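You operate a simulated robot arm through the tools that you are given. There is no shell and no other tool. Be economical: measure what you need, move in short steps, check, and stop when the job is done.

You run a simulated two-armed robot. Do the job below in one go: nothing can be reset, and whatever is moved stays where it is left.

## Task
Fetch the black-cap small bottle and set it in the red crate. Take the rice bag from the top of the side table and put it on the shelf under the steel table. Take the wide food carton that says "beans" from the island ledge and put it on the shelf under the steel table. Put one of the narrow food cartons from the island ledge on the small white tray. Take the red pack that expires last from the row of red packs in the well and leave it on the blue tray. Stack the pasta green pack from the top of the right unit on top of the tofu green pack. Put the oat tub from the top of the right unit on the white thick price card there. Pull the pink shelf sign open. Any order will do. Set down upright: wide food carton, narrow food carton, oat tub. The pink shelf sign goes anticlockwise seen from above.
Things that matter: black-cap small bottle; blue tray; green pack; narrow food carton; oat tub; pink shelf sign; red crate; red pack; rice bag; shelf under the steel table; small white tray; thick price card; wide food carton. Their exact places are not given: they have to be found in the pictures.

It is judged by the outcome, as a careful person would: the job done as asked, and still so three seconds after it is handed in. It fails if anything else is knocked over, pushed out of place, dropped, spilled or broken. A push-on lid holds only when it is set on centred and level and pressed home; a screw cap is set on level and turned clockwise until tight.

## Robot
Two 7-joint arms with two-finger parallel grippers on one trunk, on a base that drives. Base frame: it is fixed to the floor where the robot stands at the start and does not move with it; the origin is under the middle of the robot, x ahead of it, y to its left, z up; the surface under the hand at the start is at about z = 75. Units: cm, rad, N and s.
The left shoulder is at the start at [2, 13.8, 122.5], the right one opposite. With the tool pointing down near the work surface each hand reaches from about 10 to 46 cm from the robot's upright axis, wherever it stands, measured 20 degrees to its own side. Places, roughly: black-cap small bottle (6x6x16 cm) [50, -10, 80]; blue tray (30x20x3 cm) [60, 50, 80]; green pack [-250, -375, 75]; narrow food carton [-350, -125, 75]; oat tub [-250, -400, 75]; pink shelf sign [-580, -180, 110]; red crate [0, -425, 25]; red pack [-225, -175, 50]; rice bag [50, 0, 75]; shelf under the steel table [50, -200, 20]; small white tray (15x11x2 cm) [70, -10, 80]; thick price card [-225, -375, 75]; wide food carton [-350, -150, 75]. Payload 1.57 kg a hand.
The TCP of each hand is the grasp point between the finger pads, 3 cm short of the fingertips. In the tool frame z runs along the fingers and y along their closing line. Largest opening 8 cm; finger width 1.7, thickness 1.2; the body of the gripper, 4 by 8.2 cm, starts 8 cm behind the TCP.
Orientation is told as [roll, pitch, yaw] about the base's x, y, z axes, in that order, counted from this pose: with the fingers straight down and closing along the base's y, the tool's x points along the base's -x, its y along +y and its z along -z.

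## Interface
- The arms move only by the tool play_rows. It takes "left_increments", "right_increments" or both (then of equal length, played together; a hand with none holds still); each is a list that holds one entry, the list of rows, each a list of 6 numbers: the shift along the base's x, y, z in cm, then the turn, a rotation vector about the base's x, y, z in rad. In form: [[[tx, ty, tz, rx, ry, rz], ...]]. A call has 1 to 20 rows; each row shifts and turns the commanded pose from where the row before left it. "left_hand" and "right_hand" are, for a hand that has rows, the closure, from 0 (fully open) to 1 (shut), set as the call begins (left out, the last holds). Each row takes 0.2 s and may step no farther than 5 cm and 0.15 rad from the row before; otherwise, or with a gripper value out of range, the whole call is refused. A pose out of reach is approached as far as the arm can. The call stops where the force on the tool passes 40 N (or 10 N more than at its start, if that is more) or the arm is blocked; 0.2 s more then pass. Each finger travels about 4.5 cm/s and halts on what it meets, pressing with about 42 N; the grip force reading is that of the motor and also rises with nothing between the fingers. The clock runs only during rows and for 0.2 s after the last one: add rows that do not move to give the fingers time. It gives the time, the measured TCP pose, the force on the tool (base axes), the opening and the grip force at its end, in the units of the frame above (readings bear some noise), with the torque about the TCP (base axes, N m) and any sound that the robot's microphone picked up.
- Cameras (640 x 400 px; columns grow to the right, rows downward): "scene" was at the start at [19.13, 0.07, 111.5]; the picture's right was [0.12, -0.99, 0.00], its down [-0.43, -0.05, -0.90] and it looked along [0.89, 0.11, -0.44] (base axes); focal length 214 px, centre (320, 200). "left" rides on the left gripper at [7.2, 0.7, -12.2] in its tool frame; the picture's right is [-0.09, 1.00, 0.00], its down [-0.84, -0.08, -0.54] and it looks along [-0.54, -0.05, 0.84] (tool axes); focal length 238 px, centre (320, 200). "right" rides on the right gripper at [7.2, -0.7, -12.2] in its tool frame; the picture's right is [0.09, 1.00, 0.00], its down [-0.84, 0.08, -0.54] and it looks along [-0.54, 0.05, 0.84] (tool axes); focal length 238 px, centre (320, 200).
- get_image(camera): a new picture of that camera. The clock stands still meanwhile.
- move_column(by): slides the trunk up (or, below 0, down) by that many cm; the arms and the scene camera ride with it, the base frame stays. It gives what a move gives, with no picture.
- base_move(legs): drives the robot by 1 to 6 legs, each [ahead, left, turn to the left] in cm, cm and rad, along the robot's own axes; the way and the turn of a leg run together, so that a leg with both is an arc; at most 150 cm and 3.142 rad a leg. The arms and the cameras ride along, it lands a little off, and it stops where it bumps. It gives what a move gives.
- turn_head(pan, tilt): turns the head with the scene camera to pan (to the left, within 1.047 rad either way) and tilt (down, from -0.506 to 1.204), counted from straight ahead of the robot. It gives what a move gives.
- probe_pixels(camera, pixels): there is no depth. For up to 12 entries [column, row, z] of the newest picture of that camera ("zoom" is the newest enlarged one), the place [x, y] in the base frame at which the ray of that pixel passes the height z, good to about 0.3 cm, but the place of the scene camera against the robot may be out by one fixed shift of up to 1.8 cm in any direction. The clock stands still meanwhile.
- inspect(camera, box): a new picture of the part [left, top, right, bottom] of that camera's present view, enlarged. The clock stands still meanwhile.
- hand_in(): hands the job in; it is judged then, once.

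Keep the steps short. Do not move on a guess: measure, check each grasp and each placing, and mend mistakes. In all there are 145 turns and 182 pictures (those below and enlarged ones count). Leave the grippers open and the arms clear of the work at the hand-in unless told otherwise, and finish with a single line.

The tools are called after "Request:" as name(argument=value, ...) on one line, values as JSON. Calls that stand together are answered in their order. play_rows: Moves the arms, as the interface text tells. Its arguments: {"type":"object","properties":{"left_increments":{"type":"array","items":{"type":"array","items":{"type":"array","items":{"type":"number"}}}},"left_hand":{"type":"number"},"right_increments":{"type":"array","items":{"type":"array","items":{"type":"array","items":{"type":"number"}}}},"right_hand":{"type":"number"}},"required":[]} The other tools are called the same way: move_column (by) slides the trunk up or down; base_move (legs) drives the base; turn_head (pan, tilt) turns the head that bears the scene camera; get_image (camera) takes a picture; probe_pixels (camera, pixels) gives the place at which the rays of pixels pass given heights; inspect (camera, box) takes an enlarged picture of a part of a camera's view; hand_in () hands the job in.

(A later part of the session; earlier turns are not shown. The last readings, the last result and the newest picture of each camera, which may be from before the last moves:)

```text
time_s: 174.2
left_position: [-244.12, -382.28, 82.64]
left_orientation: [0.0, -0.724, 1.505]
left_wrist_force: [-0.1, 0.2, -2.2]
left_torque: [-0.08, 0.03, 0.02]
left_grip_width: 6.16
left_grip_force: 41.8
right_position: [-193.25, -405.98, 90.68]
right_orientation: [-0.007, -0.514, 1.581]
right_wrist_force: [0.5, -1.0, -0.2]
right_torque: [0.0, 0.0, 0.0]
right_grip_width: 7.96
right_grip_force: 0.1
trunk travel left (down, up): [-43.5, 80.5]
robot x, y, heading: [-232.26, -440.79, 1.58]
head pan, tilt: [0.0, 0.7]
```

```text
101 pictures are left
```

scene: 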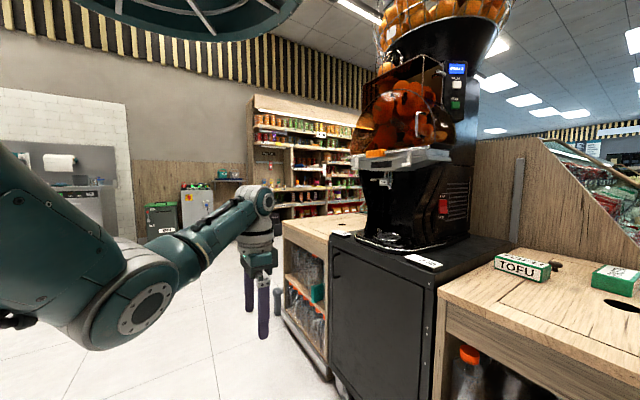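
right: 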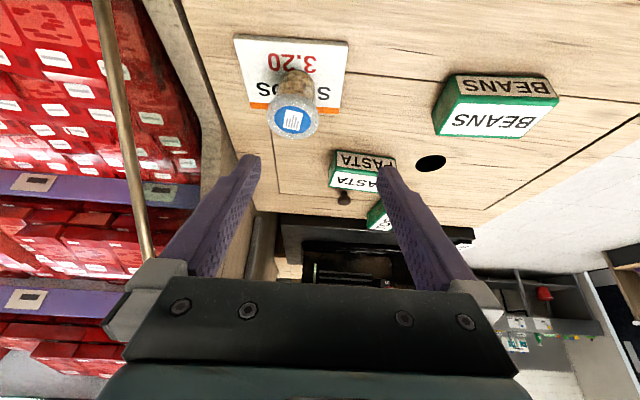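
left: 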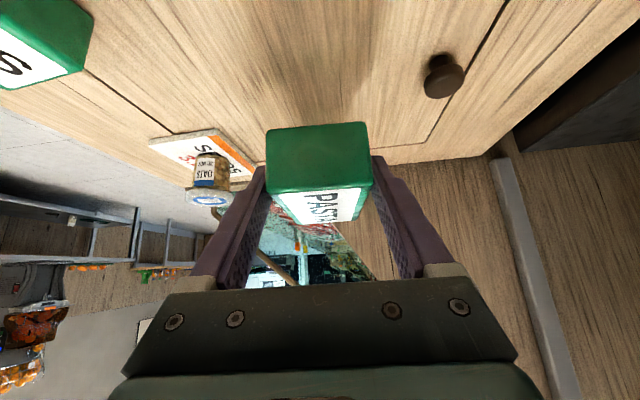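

Pasta held at 6.16 cm (the tub's label reads OATS). I carry it over the tofu, turning it square, and look.

Request:
play_rows(left_increments=[[[0, 0, 3.5, 0, 0, 0], [-3, -2, 0, 0, 0, 0.04], [-3, -2, 0, 0, 0, 0.04], [-3, -2, 0, 0, 0, 0], [-3, -2, 0, 0, 0, 0], [-3.4, -1.7, 0, 0, 0, 0]]])

Request:
get_image(camera="left")

Request:
turn_head(pan=0.45, tilt=0.5)

Request:
get_image(camera="scene")

```text
time_s: 175.6
left_position: [-259.56, -392.11, 86.39]
left_orientation: [-0.001, -0.725, 1.583]
left_wrist_force: [-0.2, -0.2, -1.7]
left_torque: [-0.07, -0.02, 0.01]
left_grip_width: 6.18
left_grip_force: 41.6
right_position: [-193.52, -406.04, 90.57]
right_orientation: [-0.003, -0.513, 1.58]
right_wrist_force: [-0.3, -0.2, 0.3]
right_torque: [-0.01, -0.01, 0.01]
right_grip_width: 7.98
right_grip_force: 0.1
trunk travel left (down, up): [-43.5, 80.5]
robot x, y, heading: [-232.37, -441.32, 1.579]
head pan, tilt: [0.0, 0.7]
```

```text
100 pictures are left
```

left: 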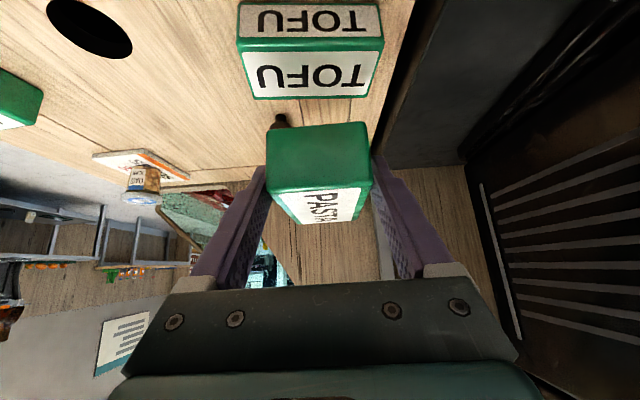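

```text
time_s: 176.5
left_position: [-259.5, -392.15, 86.44]
left_orientation: [-0.006, -0.725, 1.583]
left_wrist_force: [0.0, -0.7, -2.1]
left_torque: [-0.03, -0.01, 0.0]
left_grip_width: 6.16
left_grip_force: 42.2
right_position: [-193.28, -405.98, 90.43]
right_orientation: [-0.006, -0.514, 1.583]
right_wrist_force: [0.0, -0.1, -0.1]
right_torque: [-0.02, 0.03, 0.01]
right_grip_width: 7.98
right_grip_force: 0.0
trunk travel left (down, up): [-43.5, 80.5]
robot x, y, heading: [-232.27, -441.31, 1.581]
head pan, tilt: [0.45, 0.499]
```

```text
99 pictures are left
```

scene: 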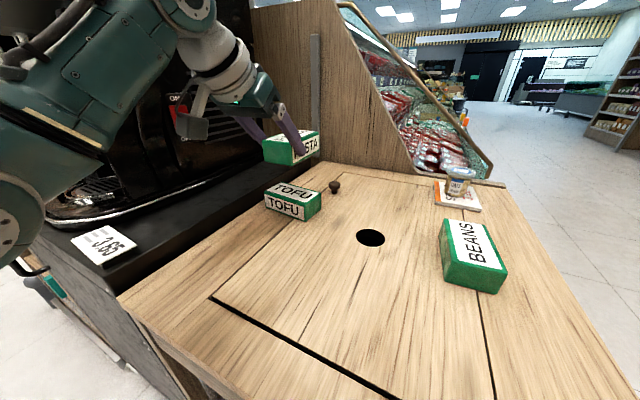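

I re-measure the tofu from here.

Request:
probe_pixels(camera="left", pixels=[[238, 45, 75], [383, 36, 75], [254, 99, 75], [370, 96, 75], [240, 5, 71], [94, 27, 71]])

```text
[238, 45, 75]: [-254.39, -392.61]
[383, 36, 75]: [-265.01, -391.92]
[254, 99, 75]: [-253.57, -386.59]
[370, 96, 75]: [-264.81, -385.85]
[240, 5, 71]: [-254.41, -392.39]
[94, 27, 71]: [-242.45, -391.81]
```

Tofu centre (-259.5,-389.2): the pasta is right above. I lower to contact.

Request:
play_rows(left_increments=[[[0, 0, -3, 0, 0, 0], [0, 0, -2.5, 0, 0, 0], [0, 0, -1, 0, 0, 0], [0, 0, -0.4, 0, 0, 0], [0, 0, -0.3, 0, 0, 0], [0, 0, -0.2, 0, 0, 0]]])

Request:
get_image(camera="scene")

Request:
get_image(camera="left")

```text
time_s: 177.9
left_position: [-259.56, -391.87, 79.23]
left_orientation: [-0.004, -0.736, 1.582]
left_wrist_force: [2.5, -5.5, 17.0]
left_torque: [-0.38, 0.04, 0.04]
left_grip_width: 6.16
left_grip_force: 42.0
right_position: [-193.49, -405.89, 90.58]
right_orientation: [-0.006, -0.513, 1.58]
right_wrist_force: [-0.2, 0.4, 0.4]
right_torque: [-0.01, 0.03, -0.02]
right_grip_width: 7.98
right_grip_force: 0.0
trunk travel left (down, up): [-43.5, 80.5]
robot x, y, heading: [-232.42, -441.22, 1.581]
head pan, tilt: [0.45, 0.499]
```

```text
98 pictures are left
```

scene: 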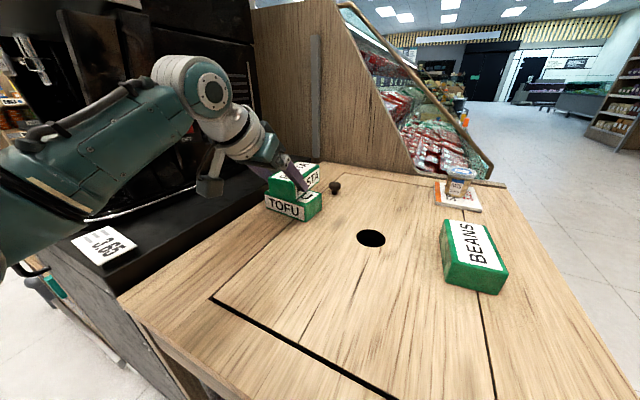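

```text
97 pictures are left
```

left: 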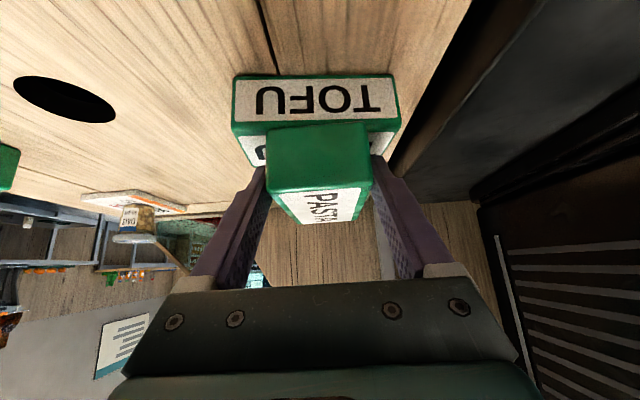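

Contact at 17 N with the pasta centred on the tofu. I release and withdraw along the fingers.

Request:
play_rows(left_increments=[[[0, 0, 0, 0, 0, 0], [0, 0, 0, 0, 0, 0], [0, 0, 0, 0, 0, 0], [0, 0, 0, 0, 0, 0]]], left_hand=0)

Request:
play_rows(left_increments=[[[0, -1.3, 1.5, 0, 0, 0], [0, -2.6, 3, 0, 0, 0], [0, -2.6, 3, 0, 0, 0], [1, -2, 3, 0, 0, 0]]])

Request:
get_image(camera="scene")

```text
time_s: 178.9
left_position: [-259.58, -391.92, 78.89]
left_orientation: [-0.004, -0.727, 1.582]
left_wrist_force: [-0.2, 0.4, 0.2]
left_torque: [-0.03, -0.02, 0.01]
left_grip_width: 8.0
left_grip_force: 0.0
right_position: [-193.37, -405.98, 90.56]
right_orientation: [-0.006, -0.514, 1.581]
right_wrist_force: [-0.3, -0.2, -0.7]
right_torque: [-0.01, -0.02, -0.03]
right_grip_width: 7.97
right_grip_force: 0.1
trunk travel left (down, up): [-43.5, 80.5]
robot x, y, heading: [-232.22, -441.22, 1.574]
head pan, tilt: [0.45, 0.499]
```

```text
time_s: 179.9
left_position: [-258.44, -400.47, 89.39]
left_orientation: [-0.003, -0.726, 1.585]
left_wrist_force: [-0.2, 0.2, -0.9]
left_torque: [-0.04, -0.02, 0.04]
left_grip_width: 7.98
left_grip_force: 0.1
right_position: [-193.3, -405.94, 90.66]
right_orientation: [-0.004, -0.513, 1.58]
right_wrist_force: [0.8, -0.8, -0.6]
right_torque: [-0.05, 0.0, 0.02]
right_grip_width: 8.01
right_grip_force: 0.1
trunk travel left (down, up): [-43.5, 80.5]
robot x, y, heading: [-232.47, -441.28, 1.578]
head pan, tilt: [0.45, 0.499]
```

```text
96 pictures are left
```

scene: 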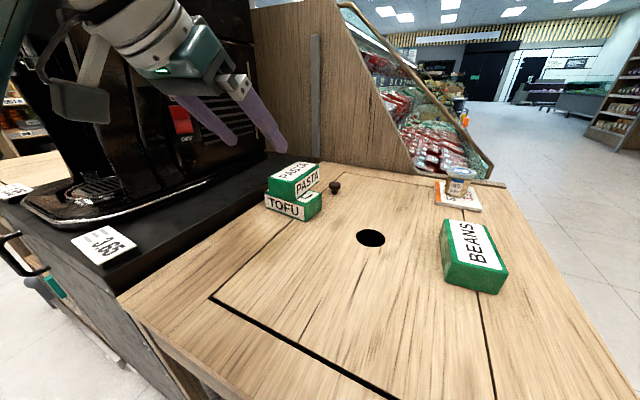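

The stack stands well. I back off and look left along the way round the island.

Request:
base_move(legs=[[-35, 0, 0], [0, 0, 1.571]])

Request:
move_column(by=25)

Request:
turn_head(pan=-0.4, tilt=0.25)

Request:
get_image(camera="scene")

```text
time_s: 186.1
left_position: [-272.49, -502.51, 89.22]
left_orientation: [-0.003, -0.728, -3.123]
left_wrist_force: [-0.9, -0.4, 0.2]
left_torque: [0.01, -0.01, -0.01]
left_grip_width: 7.98
left_grip_force: 0.0
right_position: [-267.32, -437.28, 90.57]
right_orientation: [-0.005, -0.513, -3.128]
right_wrist_force: [0.3, 0.3, 0.9]
right_torque: [0.0, 0.01, 0.02]
right_grip_width: 7.98
right_grip_force: 0.1
trunk travel left (down, up): [-43.5, 80.5]
robot x, y, heading: [-232.21, -476.27, -3.132]
head pan, tilt: [0.45, 0.499]
```

```text
time_s: 188.6
left_position: [-272.42, -502.46, 114.29]
left_orientation: [-0.004, -0.727, -3.125]
left_wrist_force: [-0.3, 0.5, 0.6]
left_torque: [0.02, -0.02, -0.03]
left_grip_width: 8.02
left_grip_force: 0.0
right_position: [-267.42, -437.28, 115.56]
right_orientation: [-0.005, -0.511, -3.128]
right_wrist_force: [-0.2, -0.6, -0.2]
right_torque: [-0.02, 0.02, -0.02]
right_grip_width: 8.0
right_grip_force: 0.2
trunk travel left (down, up): [-68.5, 55.5]
robot x, y, heading: [-232.02, -476.14, -3.134]
head pan, tilt: [0.45, 0.499]
```

```text
time_s: 189.8
left_position: [-272.61, -502.49, 114.33]
left_orientation: [-0.003, -0.728, -3.124]
left_wrist_force: [0.4, 0.9, 0.3]
left_torque: [0.0, -0.03, 0.04]
left_grip_width: 8.01
left_grip_force: 0.1
right_position: [-267.28, -437.33, 115.5]
right_orientation: [-0.006, -0.514, -3.127]
right_wrist_force: [0.0, 0.1, 0.0]
right_torque: [0.04, 0.02, -0.01]
right_grip_width: 7.99
right_grip_force: 0.1
trunk travel left (down, up): [-68.5, 55.5]
robot x, y, heading: [-232.25, -476.28, -3.131]
head pan, tilt: [-0.4, 0.25]
```

```text
95 pictures are left
```

scene: 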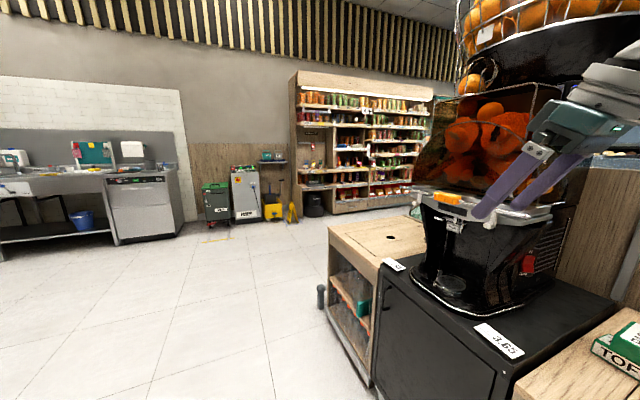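

The tall shelf with signs stands ahead-right. I measure its base, the bins and the island's far corner for a safe path.

Request:
probe_pixels(camera="scene", pixels=[[300, 213, 0], [420, 200, 0], [215, 222, 0], [272, 218, 0], [320, 305, 0], [330, 230, 75], [370, 385, 0], [415, 225, 75]])

Request:
inspect(camera="scene", box=[280, 60, 440, 220])

```text
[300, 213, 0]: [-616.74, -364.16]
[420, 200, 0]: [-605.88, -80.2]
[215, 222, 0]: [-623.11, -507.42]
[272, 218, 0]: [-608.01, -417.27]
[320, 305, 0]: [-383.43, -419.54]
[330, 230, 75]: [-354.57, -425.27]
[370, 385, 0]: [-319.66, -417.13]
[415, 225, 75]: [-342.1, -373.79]
```

```text
2.50 times, centred on (360, 140) of scene
```

zoom: 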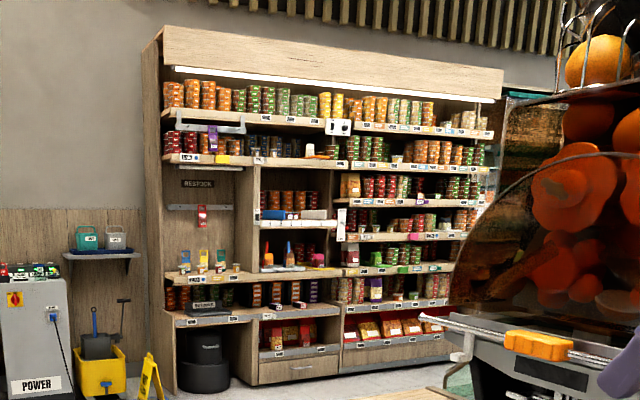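

The way is clear at x≈-472. I drive there and sideways to y≈-190, then look at the shelf for the pink sign.

Request:
base_move(legs=[[120, 0, 0], [125, 0, -0.01], [0, -145, 0], [0, -140, 0]])

Request:
turn_head(pan=0, tilt=0.1)

Request:
get_image(camera="scene")

```text
time_s: 215.2
left_position: [-516.87, -217.61, 114.35]
left_orientation: [-0.002, -0.728, -3.138]
left_wrist_force: [0.4, -0.8, -0.9]
left_torque: [-0.01, 0.01, 0.01]
left_grip_width: 8.02
left_grip_force: 0.0
right_position: [-510.66, -152.56, 115.61]
right_orientation: [-0.006, -0.513, 3.14]
right_wrist_force: [0.1, 0.2, 0.8]
right_torque: [0.01, -0.01, -0.03]
right_grip_width: 7.99
right_grip_force: 0.1
trunk travel left (down, up): [-68.5, 55.5]
robot x, y, heading: [-476.08, -191.89, 3.136]
head pan, tilt: [-0.4, 0.25]
```

```text
time_s: 216.1
left_position: [-516.93, -217.7, 114.29]
left_orientation: [-0.003, -0.728, -3.137]
left_wrist_force: [-0.3, -0.6, -0.9]
left_torque: [0.0, -0.01, -0.01]
left_grip_width: 8.02
left_grip_force: 0.0
right_position: [-510.8, -152.52, 115.69]
right_orientation: [-0.004, -0.513, 3.139]
right_wrist_force: [0.1, -0.3, -0.6]
right_torque: [0.01, -0.02, 0.0]
right_grip_width: 7.99
right_grip_force: 0.1
trunk travel left (down, up): [-68.5, 55.5]
robot x, y, heading: [-476.09, -191.89, 3.137]
head pan, tilt: [0.0, 0.099]
```

```text
93 pictures are left
```

scene: 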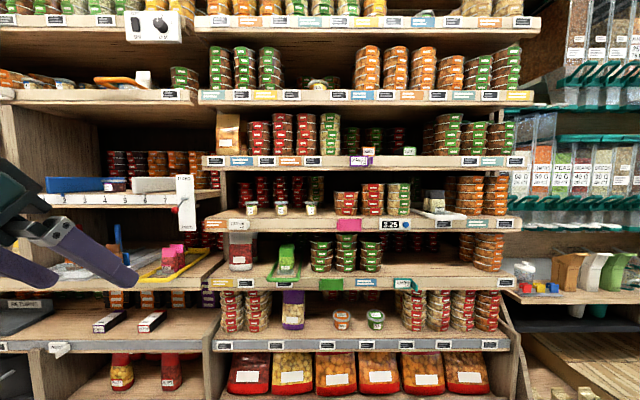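

A pink tag is at (348,225) on a shelf edge. I enlarge it.

Request:
inspect(camera="scene", box=[290, 180, 430, 270])

Request:
probe_pixels(camera="scene", pixels=[[348, 219, 105], [348, 219, 108], [348, 219, 111], [336, 225, 105], [361, 225, 105], [350, 155, 130]])

```text
4.44 times, centred on (360, 225) of scene
```

zoom: 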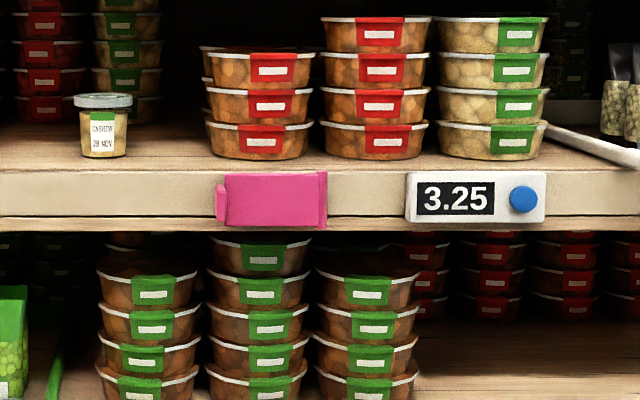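

```text
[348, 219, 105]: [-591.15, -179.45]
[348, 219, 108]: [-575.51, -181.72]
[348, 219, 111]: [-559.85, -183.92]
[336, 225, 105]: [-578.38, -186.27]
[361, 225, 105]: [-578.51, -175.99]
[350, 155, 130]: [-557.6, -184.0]
```

The sign is a small pink plate on the shelf edge with a tab on its left; turning anticlockwise means its hinge is at the right end. I turn the right hand level, fingers ahead and closing vertically, then view it with the wrist camera.

Request:
play_rows(right_increments=[[[-0.7, -1.7, -0.5, 0, 0.15, 0], [-0.7, -1.7, -0.5, 0, 0.15, 0], [-0.7, -1.7, -0.5, 0, 0.15, 0], [-0.7, -1.7, -0.5, 0, 0.15, 0], [-0.7, -1.7, -0.5, 0, 0.15, 0], [-0.7, -1.7, -0.5, 0, 0.15, 0], [-0.7, -1.7, -0.5, 0, 0.15, 0], [-0.7, -1.7, -0.5, 0.15, 0, 0], [-0.7, -1.7, -0.5, 0.15, 0, 0], [-0.7, -1.7, -0.5, 0.15, 0, 0], [-0.7, -1.7, -0.5, 0.15, 0, 0], [-0.7, -1.7, -0.5, 0.15, 0, 0], [-0.7, -1.7, -0.5, 0.15, 0, 0], [-0.7, -1.7, -0.5, 0.15, 0, 0], [-0.7, -1.7, -0.5, 0.15, 0, 0], [-0.7, -1.7, -0.5, 0.15, 0, 0], [-0.7, -1.7, -0.5, 0.15, 0, 0], [-0.7, -0.5, -0.2, 0.07, 0, 0]]], right_hand=0)

Request:
get_image(camera="scene")

Request:
get_image(camera="right")

```text
time_s: 219.8
left_position: [-516.96, -217.67, 114.47]
left_orientation: [-0.003, -0.728, -3.138]
left_wrist_force: [-0.8, 0.0, -0.6]
left_torque: [-0.02, 0.01, -0.02]
left_grip_width: 8.0
left_grip_force: 0.0
right_position: [-523.2, -179.72, 105.72]
right_orientation: [-1.573, 0.106, -1.568]
right_wrist_force: [-0.4, 0.2, 0.0]
right_torque: [-0.03, -0.02, -0.03]
right_grip_width: 8.03
right_grip_force: 0.1
trunk travel left (down, up): [-68.5, 55.5]
robot x, y, heading: [-476.15, -191.58, 3.136]
head pan, tilt: [0.0, 0.099]
```

```text
91 pictures are left
```

scene: 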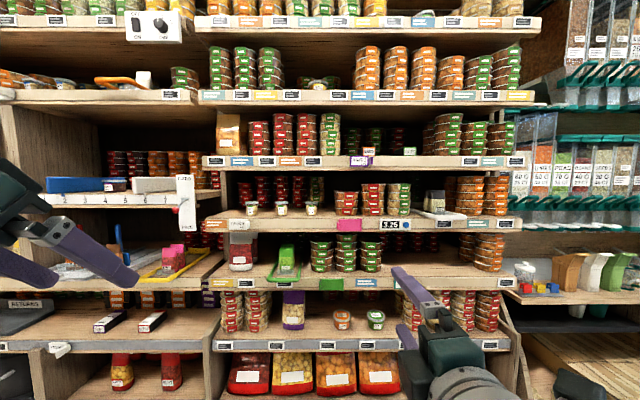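

```text
90 pictures are left
```

right: 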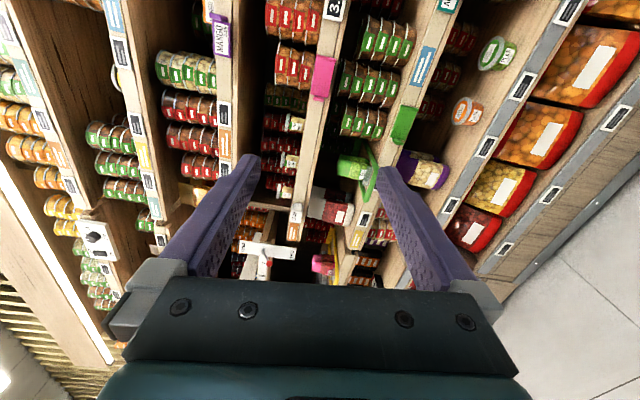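

I drive 36 cm nearer and look again with both cameras.

Request:
base_move(legs=[[36, 4, 0]])

Request:
turn_head(pan=0, tilt=0.35)

Request:
get_image(camera="scene")

Request:
get_image(camera="right")

```text
time_s: 222.2
left_position: [-552.89, -221.42, 114.38]
left_orientation: [-0.002, -0.727, -3.139]
left_wrist_force: [0.3, 0.2, -0.4]
left_torque: [0.03, -0.04, -0.02]
left_grip_width: 8.0
left_grip_force: 0.1
right_position: [-559.3, -183.44, 105.99]
right_orientation: [-1.577, 0.098, -1.578]
right_wrist_force: [0.6, -0.2, 0.1]
right_torque: [-0.01, -0.01, 0.05]
right_grip_width: 8.0
right_grip_force: 0.0
trunk travel left (down, up): [-68.5, 55.5]
robot x, y, heading: [-512.0, -195.65, 3.138]
head pan, tilt: [0.0, 0.099]
```

```text
time_s: 222.9
left_position: [-552.95, -221.42, 114.34]
left_orientation: [-0.003, -0.726, -3.137]
left_wrist_force: [0.5, -0.6, -0.9]
left_torque: [-0.02, 0.01, -0.01]
left_grip_width: 8.01
left_grip_force: 0.0
right_position: [-559.37, -182.99, 105.97]
right_orientation: [-1.575, 0.112, -1.578]
right_wrist_force: [-0.1, -0.5, 0.3]
right_torque: [-0.02, 0.0, 0.01]
right_grip_width: 8.01
right_grip_force: 0.0
trunk travel left (down, up): [-68.5, 55.5]
robot x, y, heading: [-512.37, -195.75, 3.137]
head pan, tilt: [0.0, 0.351]
```

```text
89 pictures are left
```

scene: 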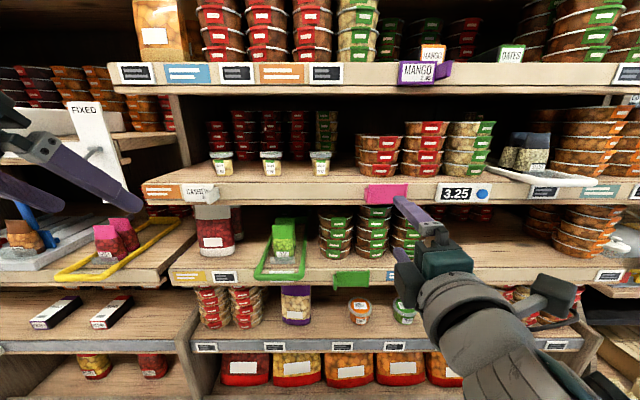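

```text
88 pictures are left
```

right: 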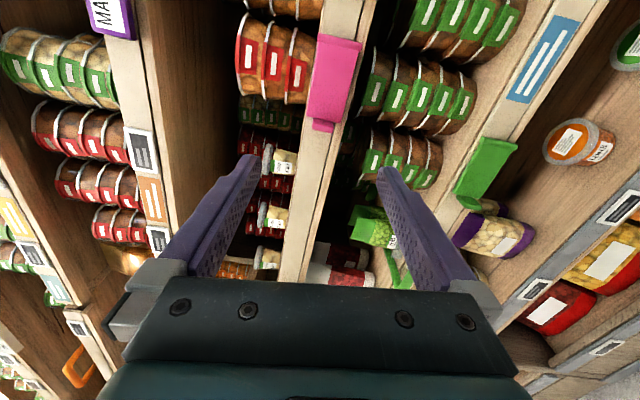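

I probe the sign in the scene picture to fix its depth and height.

Request:
probe_pixels(camera="scene", pixels=[[386, 193, 103], [386, 193, 105], [386, 193, 107], [364, 194, 105], [408, 192, 105], [386, 183, 107], [386, 204, 103]])

Request:
probe_pixels(camera="right", pixels=[[322, 127, 105], [322, 127, 106], [312, 120, 106], [320, 37, 106], [322, 127, 104]])

Request:
inspect(camera="right", box=[240, 20, 420, 170])

```text
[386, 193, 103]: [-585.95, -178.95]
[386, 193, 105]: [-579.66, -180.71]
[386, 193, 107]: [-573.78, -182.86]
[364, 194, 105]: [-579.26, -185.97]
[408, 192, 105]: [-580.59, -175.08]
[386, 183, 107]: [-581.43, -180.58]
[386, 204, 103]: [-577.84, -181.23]
```

```text
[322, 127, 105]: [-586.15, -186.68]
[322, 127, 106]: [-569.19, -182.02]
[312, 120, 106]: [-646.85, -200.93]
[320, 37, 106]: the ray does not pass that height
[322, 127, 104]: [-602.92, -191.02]
```

```text
2.67 times, centred on (330, 95) of right
```

zoom: 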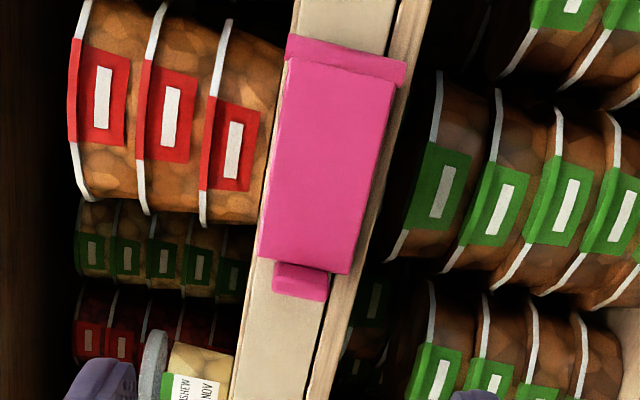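

The tab is at about (-581,-185.4,105.3). I straighten the roll, half-close the fingers to 3.6 cm so they fit round the tab, and approach to 3 cm before it.

Request:
play_rows(right_increments=[[[-3, -0.8, -0.3, -0.1, 0, 0], [-4, -0.8, -0.2, 0, 0, 0], [-4, -0.8, -0.2, 0, 0, 0], [-2.5, 0, 0, 0, 0, 0]]], right_hand=0.55)

Request:
get_image(camera="right")

Request:
get_image(camera="scene")

```text
time_s: 223.9
left_position: [-552.89, -221.46, 114.36]
left_orientation: [-0.004, -0.727, -3.139]
left_wrist_force: [-0.1, -0.6, 0.3]
left_torque: [0.0, 0.0, -0.01]
left_grip_width: 7.98
left_grip_force: 0.0
right_position: [-572.04, -185.88, 105.31]
right_orientation: [-1.578, -0.002, -1.577]
right_wrist_force: [0.6, 0.1, -1.0]
right_torque: [-0.02, 0.03, 0.01]
right_grip_width: 3.59
right_grip_force: 0.1
right hand out of reach, approached as far as the arm can: row 4
trunk travel left (down, up): [-68.5, 55.5]
robot x, y, heading: [-511.94, -195.74, 3.133]
head pan, tilt: [0.0, 0.351]
```

```text
86 pictures are left
```

right: 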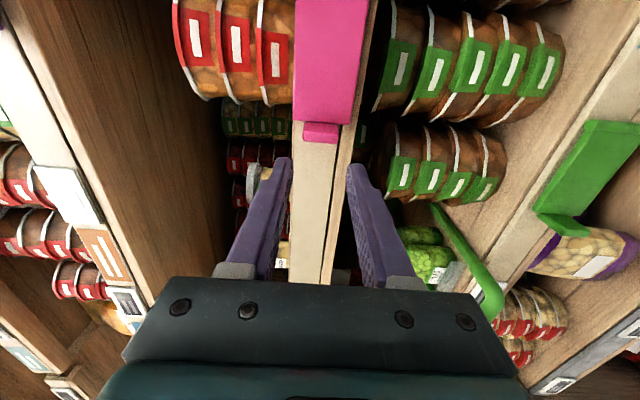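

```text
85 pictures are left
```

scene: 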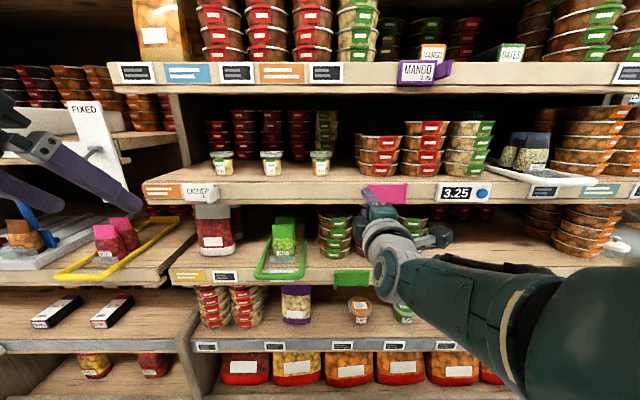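

The tab lies centred between the finger tips. I take the arm back 4 cm and drive the base 8 cm nearer for reach.

Request:
play_rows(right_increments=[[[2, 0, 0, 0, 0, 0], [2, 0, 0, 0, 0, 0]]])

Request:
base_move(legs=[[7, 0, 0.004]])

Request:
get_image(camera="right")

```text
time_s: 224.6
left_position: [-552.88, -221.51, 114.31]
left_orientation: [-0.005, -0.726, -3.139]
left_wrist_force: [0.4, 0.4, -0.2]
left_torque: [0.02, -0.01, -0.04]
left_grip_width: 8.01
left_grip_force: 0.1
right_position: [-568.55, -183.7, 105.8]
right_orientation: [-1.59, 0.027, -1.602]
right_wrist_force: [-0.4, 0.2, 0.3]
right_torque: [0.01, 0.02, -0.02]
right_grip_width: 3.62
right_grip_force: 0.1
trunk travel left (down, up): [-68.5, 55.5]
robot x, y, heading: [-512.13, -195.88, 3.133]
head pan, tilt: [0.0, 0.351]
```

```text
time_s: 225.6
left_position: [-559.64, -221.6, 114.31]
left_orientation: [-0.003, -0.727, -3.132]
left_wrist_force: [-0.7, 0.0, 0.6]
left_torque: [0.02, 0.01, -0.02]
left_grip_width: 7.99
left_grip_force: 0.2
right_position: [-575.3, -184.26, 105.26]
right_orientation: [-1.582, 0.034, -1.588]
right_wrist_force: [0.8, 0.4, -0.1]
right_torque: [-0.01, -0.02, -0.04]
right_grip_width: 3.59
right_grip_force: 0.2
trunk travel left (down, up): [-68.5, 55.5]
robot x, y, heading: [-519.1, -195.29, 3.141]
head pan, tilt: [0.0, 0.351]
```

```text
84 pictures are left
```

right: 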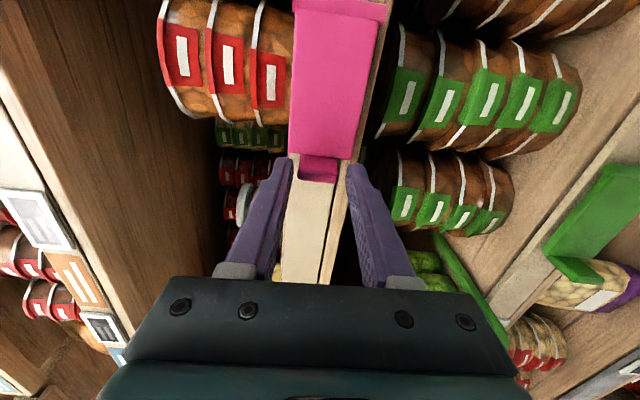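

The tab (319,168) is now just ahead of the tips, about 0.8 cm towards -y. I correct and advance in small steps until the tips touch the shelf strip.

Request:
play_rows(right_increments=[[[0, -0.8, 0.1, 0, 0, 0], [-0.7, 0, 0, 0, 0, 0], [-0.6, 0, 0, 0, 0, 0], [-0.5, 0, 0, 0, 0, 0], [-0.5, 0, 0, 0, 0, 0]]])

Request:
inspect(camera="right", box=[220, 80, 420, 280])

```text
time_s: 226.7
left_position: [-559.22, -221.56, 114.12]
left_orientation: [-0.004, -0.723, -3.137]
left_wrist_force: [-0.2, 0.4, 0.6]
left_torque: [-0.01, -0.01, -0.01]
left_grip_width: 7.98
left_grip_force: 0.1
right_position: [-576.76, -184.34, 105.07]
right_orientation: [-1.581, 0.045, -1.6]
right_wrist_force: [30.7, -2.0, 7.8]
right_torque: [0.05, -0.41, -0.13]
right_grip_width: 3.54
right_grip_force: 0.1
trunk travel left (down, up): [-68.5, 55.5]
robot x, y, heading: [-518.92, -195.52, 3.14]
head pan, tilt: [0.0, 0.351]
stopped in row 5 (right hand): the force on the tool passed its limit at 45 N (the readings are from after the stop); the commanded pose is now the measured one
```

```text
2.00 times, centred on (320, 180) of right
```

zoom: 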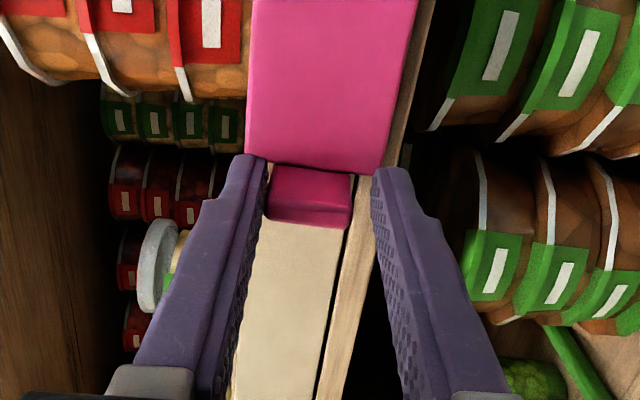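

The upper finger tip touched the plate's corner. I back off, shift 1.2 cm to -y, and try again.

Request:
play_rows(right_increments=[[[0.8, -0.4, 0, 0, 0, 0], [0, -0.8, 0, 0, 0, 0], [0, 0, 0, 0, 0, 0]]])

Request:
inspect(camera="right", box=[220, 80, 420, 280])

```text
time_s: 227.5
left_position: [-559.71, -221.63, 114.47]
left_orientation: [-0.004, -0.725, -3.135]
left_wrist_force: [0.1, 0.6, 1.1]
left_torque: [0.0, -0.01, 0.03]
left_grip_width: 8.01
left_grip_force: 0.1
right_position: [-576.58, -183.83, 104.91]
right_orientation: [-1.588, 0.08, -1.614]
right_wrist_force: [-0.3, -0.5, 1.4]
right_torque: [-0.01, 0.07, -0.05]
right_grip_width: 3.76
right_grip_force: 1.6
trunk travel left (down, up): [-68.5, 55.5]
robot x, y, heading: [-518.93, -196.0, 3.142]
head pan, tilt: [0.0, 0.351]
```

```text
2.00 times, centred on (320, 180) of right
```

zoom: 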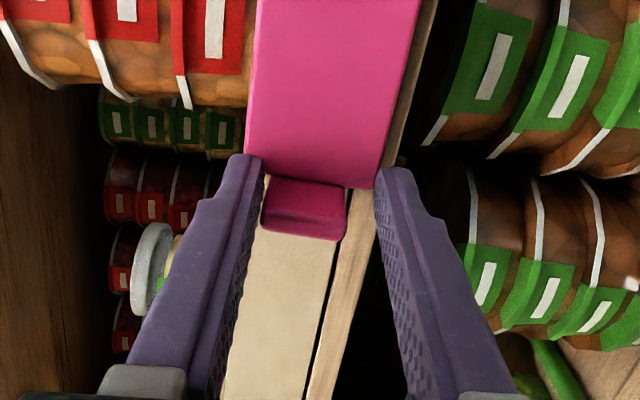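

The arm is at its joint limit sideways, so I shift with the base instead.

Request:
base_move(legs=[[-3, 0, 0], [0, 2.2, -0.03]])

Request:
get_image(camera="right")

```text
time_s: 228.7
left_position: [-557.52, -222.52, 114.34]
left_orientation: [-0.003, -0.725, 3.116]
left_wrist_force: [0.0, -0.7, 0.7]
left_torque: [0.01, -0.01, 0.02]
left_grip_width: 7.99
left_grip_force: 0.1
right_position: [-573.3, -184.22, 105.15]
right_orientation: [-1.588, 0.072, -1.648]
right_wrist_force: [-0.8, 0.0, 0.2]
right_torque: [0.01, -0.05, 0.0]
right_grip_width: 3.6
right_grip_force: 0.1
trunk travel left (down, up): [-68.5, 55.5]
robot x, y, heading: [-516.28, -197.47, 3.109]
head pan, tilt: [0.0, 0.351]
```

```text
81 pictures are left
```

right: 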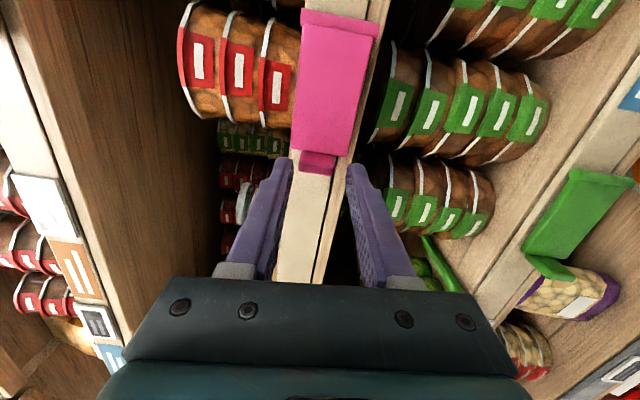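

The base turned the wrong way; I turn it back by 0.07 rad with a compensating shift.

Request:
base_move(legs=[[0, -2.9, 0.07]])

Request:
get_image(camera="right")

```text
time_s: 229.6
left_position: [-555.81, -222.36, 114.32]
left_orientation: [-0.003, -0.727, -3.096]
left_wrist_force: [0.0, 0.2, 1.1]
left_torque: [0.0, -0.01, 0.02]
left_grip_width: 8.02
left_grip_force: 0.0
right_position: [-574.26, -184.54, 104.98]
right_orientation: [-1.591, 0.084, -1.587]
right_wrist_force: [1.2, 0.1, 0.0]
right_torque: [0.0, -0.02, 0.01]
right_grip_width: 3.57
right_grip_force: 0.2
trunk travel left (down, up): [-68.5, 55.5]
robot x, y, heading: [-516.08, -194.58, -3.108]
head pan, tilt: [0.0, 0.351]
```

```text
80 pictures are left
```

right: 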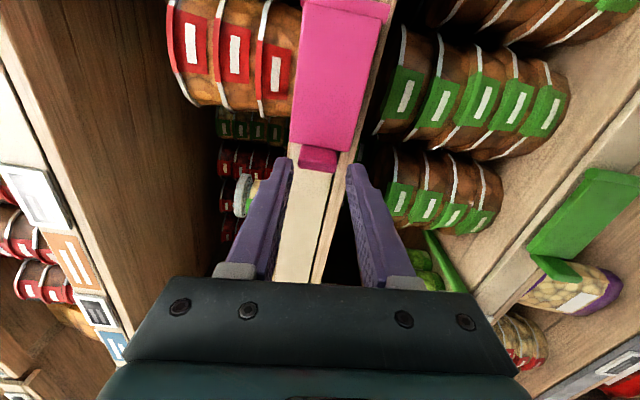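

Nearly in line: I move the base 2.6 ahead and 0.9 left.

Request:
base_move(legs=[[2.6, 0.9, 0]])

Request:
inspect(camera="right", box=[220, 80, 420, 280])

```text
time_s: 230.4
left_position: [-558.3, -223.51, 114.23]
left_orientation: [-0.003, -0.726, -3.097]
left_wrist_force: [0.1, 0.0, 0.9]
left_torque: [-0.01, 0.0, 0.0]
left_grip_width: 8.0
left_grip_force: 0.0
right_position: [-576.71, -185.28, 105.01]
right_orientation: [-1.59, 0.086, -1.588]
right_wrist_force: [-0.2, 0.1, 0.3]
right_torque: [-0.01, -0.01, 0.01]
right_grip_width: 3.6
right_grip_force: 0.0
trunk travel left (down, up): [-68.5, 55.5]
robot x, y, heading: [-518.4, -195.56, -3.105]
head pan, tilt: [0.0, 0.351]
```

```text
2.00 times, centred on (320, 180) of right
```

zoom: 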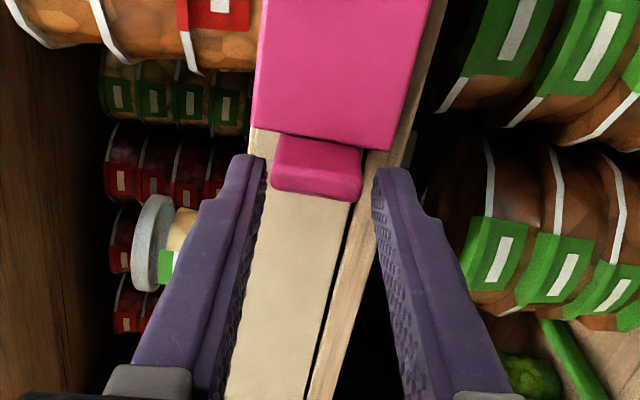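

The tab is now between the tips, clear of the plate. I advance 0.9 cm and close.

Request:
base_move(legs=[[0.9, 0, 0]])

Request:
play_rows(right_increments=[[[0, 0, 0, 0, 0, 0], [0, 0, 0, 0, 0, 0], [0, 0, 0, 0, 0, 0], [0, 0, 0, 0, 0, 0]]], right_hand=1)

Request:
inspect(camera="right", box=[220, 80, 420, 280])

```text
time_s: 231.1
left_position: [-559.14, -223.42, 114.33]
left_orientation: [-0.004, -0.725, -3.096]
left_wrist_force: [-0.3, 0.1, 0.3]
left_torque: [0.01, 0.02, 0.01]
left_grip_width: 8.0
left_grip_force: 0.0
right_position: [-577.69, -185.28, 105.03]
right_orientation: [-1.59, 0.09, -1.591]
right_wrist_force: [-0.6, 0.1, -0.2]
right_torque: [0.0, 0.01, -0.03]
right_grip_width: 3.58
right_grip_force: 0.1
trunk travel left (down, up): [-68.5, 55.5]
robot x, y, heading: [-519.38, -196.27, -3.104]
head pan, tilt: [0.0, 0.351]
```

```text
time_s: 232.1
left_position: [-559.25, -223.4, 114.38]
left_orientation: [-0.004, -0.725, -3.096]
left_wrist_force: [-0.3, -0.3, -0.3]
left_torque: [0.03, 0.01, 0.04]
left_grip_width: 8.02
left_grip_force: 0.0
right_position: [-577.84, -185.17, 105.42]
right_orientation: [-1.594, 0.089, -1.592]
right_wrist_force: [6.7, 0.7, 14.8]
right_torque: [0.08, -0.99, -0.39]
right_grip_width: 2.88
right_grip_force: 38.4
trunk travel left (down, up): [-68.5, 55.5]
robot x, y, heading: [-519.48, -195.93, -3.104]
head pan, tilt: [0.0, 0.351]
```

```text
2.00 times, centred on (320, 180) of right
```

zoom: 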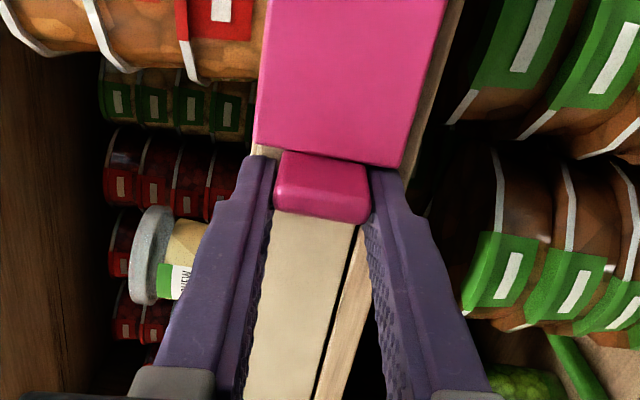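

The tab is gripped (2.9 cm). I pull it along an arc about the hinge at y≈-175.4, first 45 degrees.

Request:
play_rows(right_increments=[[[1.27, 0.1, 0, 0, 0, 0], [1.27, 0.23, 0, 0, 0, 0], [1.2, 0.4, 0, 0, 0, 0], [1.16, 0.58, 0, 0, 0, 0], [1.05, 0.72, 0, 0, 0, 0], [0.98, 0.84, 0, 0, 0, 0]]])

Request:
get_image(camera="right")

```text
time_s: 232.7
left_position: [-559.05, -224.14, 114.41]
left_orientation: [0.002, -0.727, -3.098]
left_wrist_force: [-0.2, -0.4, 0.0]
left_torque: [-0.01, -0.03, -0.02]
left_grip_width: 7.98
left_grip_force: 0.1
right_position: [-576.61, -184.96, 105.32]
right_orientation: [-1.591, 0.106, -1.588]
right_wrist_force: [5.0, -26.8, 3.9]
right_torque: [-0.51, -1.23, 0.45]
right_grip_width: 2.86
right_grip_force: 38.2
trunk travel left (down, up): [-68.5, 55.5]
robot x, y, heading: [-519.59, -195.95, -3.1]
head pan, tilt: [0.0, 0.351]
stopped in row 2 (right hand): the force on the tool passed its limit at 42 N (the readings are from after the stop); the commanded pose is now the measured one
```

```text
77 pictures are left
```

right: 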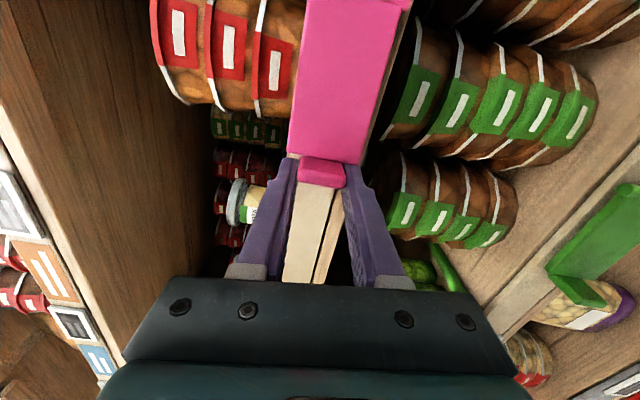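

It opens, but the hand pressed towards +y. I ease that off and pull with the base instead, which moves straighter.

Request:
play_rows(right_increments=[[[0.2, -0.4, 0, 0, 0, 0], [0.2, -0.2, 0, 0, 0, 0]]])

Request:
base_move(legs=[[-1.2, 0.05, 0], [-1.2, -0.25, 0], [-1.1, -0.45, 0]])

Request:
get_image(camera="right")

```text
time_s: 233.3
left_position: [-559.13, -224.28, 114.44]
left_orientation: [0.004, -0.726, -3.095]
left_wrist_force: [-0.2, 0.8, -0.7]
left_torque: [0.03, -0.02, -0.02]
left_grip_width: 8.0
left_grip_force: 0.1
right_position: [-576.66, -184.83, 105.32]
right_orientation: [-1.591, 0.124, -1.589]
right_wrist_force: [2.3, -29.1, 4.0]
right_torque: [-1.07, -1.61, 0.81]
right_grip_width: 2.86
right_grip_force: 38.8
trunk travel left (down, up): [-68.5, 55.5]
robot x, y, heading: [-519.27, -196.48, -3.097]
head pan, tilt: [0.0, 0.351]
stopped in row 2 (right hand): the force on the tool passed its limit at 41 N (the readings are from after the stop); the commanded pose is now the measured one
```

```text
time_s: 234.7
left_position: [-555.5, -223.22, 114.34]
left_orientation: [0.004, -0.723, -3.095]
left_wrist_force: [0.2, -0.6, -0.7]
left_torque: [-0.02, 0.02, 0.0]
left_grip_width: 8.02
left_grip_force: 0.1
right_position: [-572.73, -183.9, 105.17]
right_orientation: [-1.593, 0.13, -1.593]
right_wrist_force: [18.5, -29.7, 7.4]
right_torque: [-0.12, 0.04, 0.46]
right_grip_width: 2.79
right_grip_force: 37.9
trunk travel left (down, up): [-68.5, 55.5]
robot x, y, heading: [-515.99, -195.2, -3.096]
head pan, tilt: [0.0, 0.351]
```

```text
76 pictures are left
```

right: 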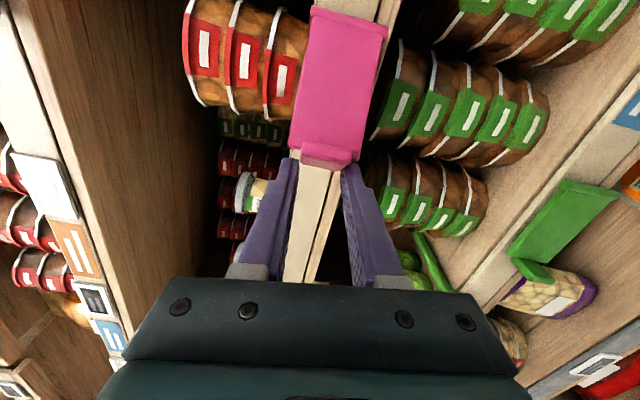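

The sign has swung about 30 degrees; the force shows it is slightly compressed. I continue the arc with the base.

Request:
base_move(legs=[[-1.4, -0.7, 0], [-1.2, -1.0, 0], [-1.0, -1.25, 0]])

Request:
get_image(camera="scene")

Request:
get_image(camera="right")

```text
time_s: 236.2
left_position: [-552.15, -219.81, 114.35]
left_orientation: [-0.003, -0.727, -3.093]
left_wrist_force: [-0.3, 0.0, 0.8]
left_torque: [0.03, 0.02, -0.02]
left_grip_width: 7.99
left_grip_force: 0.0
right_position: [-569.61, -180.05, 105.52]
right_orientation: [-1.6, 0.138, -1.598]
right_wrist_force: [0.4, 1.0, 0.2]
right_torque: [-0.02, -0.01, 0.0]
right_grip_width: 0.0
right_grip_force: 20.6
trunk travel left (down, up): [-68.5, 55.5]
robot x, y, heading: [-512.4, -192.54, -3.103]
head pan, tilt: [0.0, 0.351]
```

```text
75 pictures are left
```

scene: 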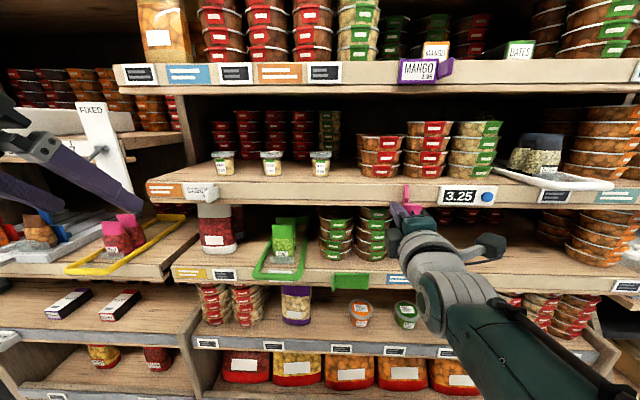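

```text
74 pictures are left
```

right: 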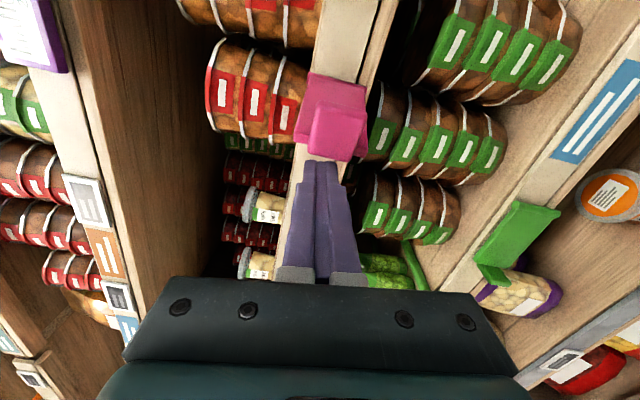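

The tab slipped out but the sign stands out from the shelf. I enlarge to judge its angle.

Request:
inspect(camera="scene", box=[370, 165, 450, 235])

Request:
inspect(camera="right", box=[260, 40, 420, 200])

```text
5.71 times, centred on (410, 200) of scene
```

zoom: 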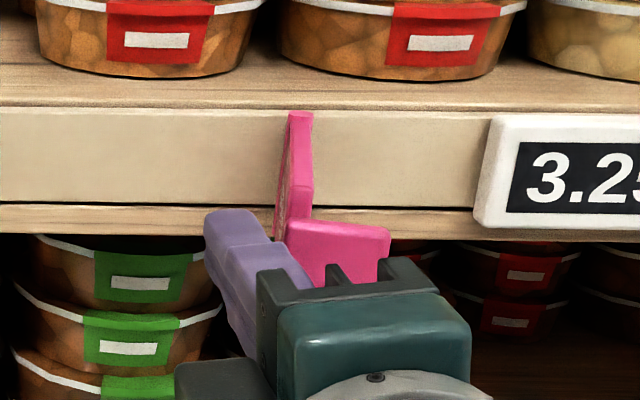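

```text
2.50 times, centred on (340, 120) of right
```

zoom: 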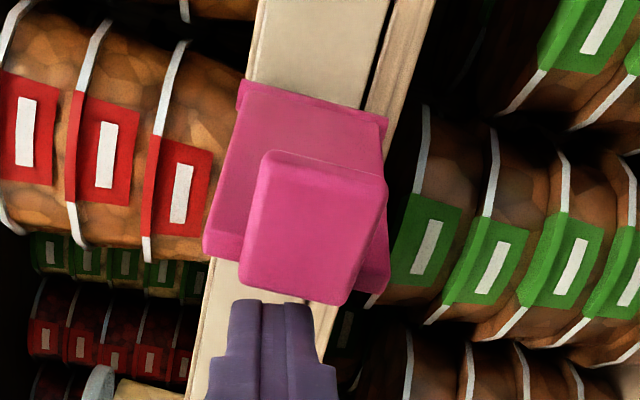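

The sign is about 70 degrees open. My closed fingers are at its -y side; I go 3 cm deeper and push it gently further in +y.

Request:
base_move(legs=[[3, 0, 0]])

Request:
play_rows(right_increments=[[[0, 0.8, 0, 0, 0, 0], [0, 0.8, 0, 0, 0, 0], [0, 0.8, 0, 0, 0, 0], [0, 0.7, 0, 0, 0, 0], [0, 0.6, 0, 0, 0, 0]]])

Request:
inspect(camera="scene", box=[370, 165, 450, 235])

Request:
get_image(camera="right")

```text
time_s: 237.1
left_position: [-555.3, -219.87, 114.29]
left_orientation: [-0.004, -0.727, -3.09]
left_wrist_force: [-0.1, 0.3, -0.1]
left_torque: [0.01, 0.02, 0.0]
left_grip_width: 8.0
left_grip_force: 0.1
right_position: [-572.59, -179.79, 105.51]
right_orientation: [-1.599, 0.139, -1.6]
right_wrist_force: [-0.1, 0.0, 0.1]
right_torque: [-0.03, -0.02, 0.04]
right_grip_width: 0.0
right_grip_force: 21.5
trunk travel left (down, up): [-68.5, 55.5]
robot x, y, heading: [-515.44, -192.8, -3.102]
head pan, tilt: [0.0, 0.351]
```

```text
time_s: 238.3
left_position: [-555.17, -220.23, 114.38]
left_orientation: [-0.002, -0.725, -3.093]
left_wrist_force: [0.5, 0.3, -0.6]
left_torque: [0.03, 0.01, -0.01]
left_grip_width: 8.0
left_grip_force: 0.1
right_position: [-572.65, -176.65, 105.42]
right_orientation: [-1.6, 0.137, -1.598]
right_wrist_force: [1.2, -8.2, 0.5]
right_torque: [-0.06, -0.05, -0.1]
right_grip_width: 0.02
right_grip_force: 21.3
trunk travel left (down, up): [-68.5, 55.5]
robot x, y, heading: [-515.55, -192.56, -3.099]
head pan, tilt: [0.0, 0.351]
```

```text
5.71 times, centred on (410, 200) of scene
```

zoom: 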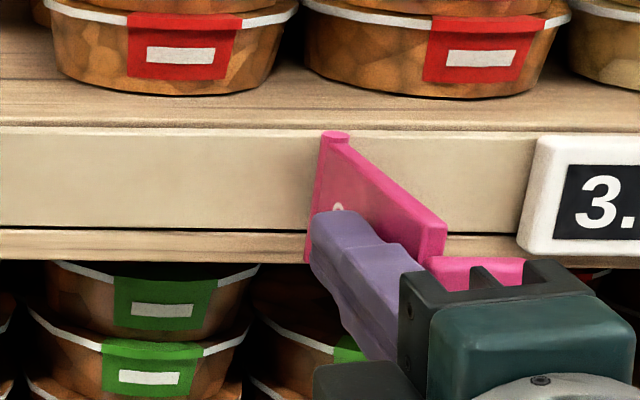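

```text
70 pictures are left
```

right: 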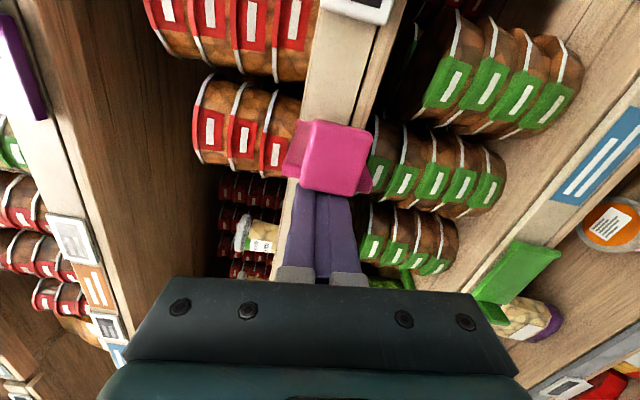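

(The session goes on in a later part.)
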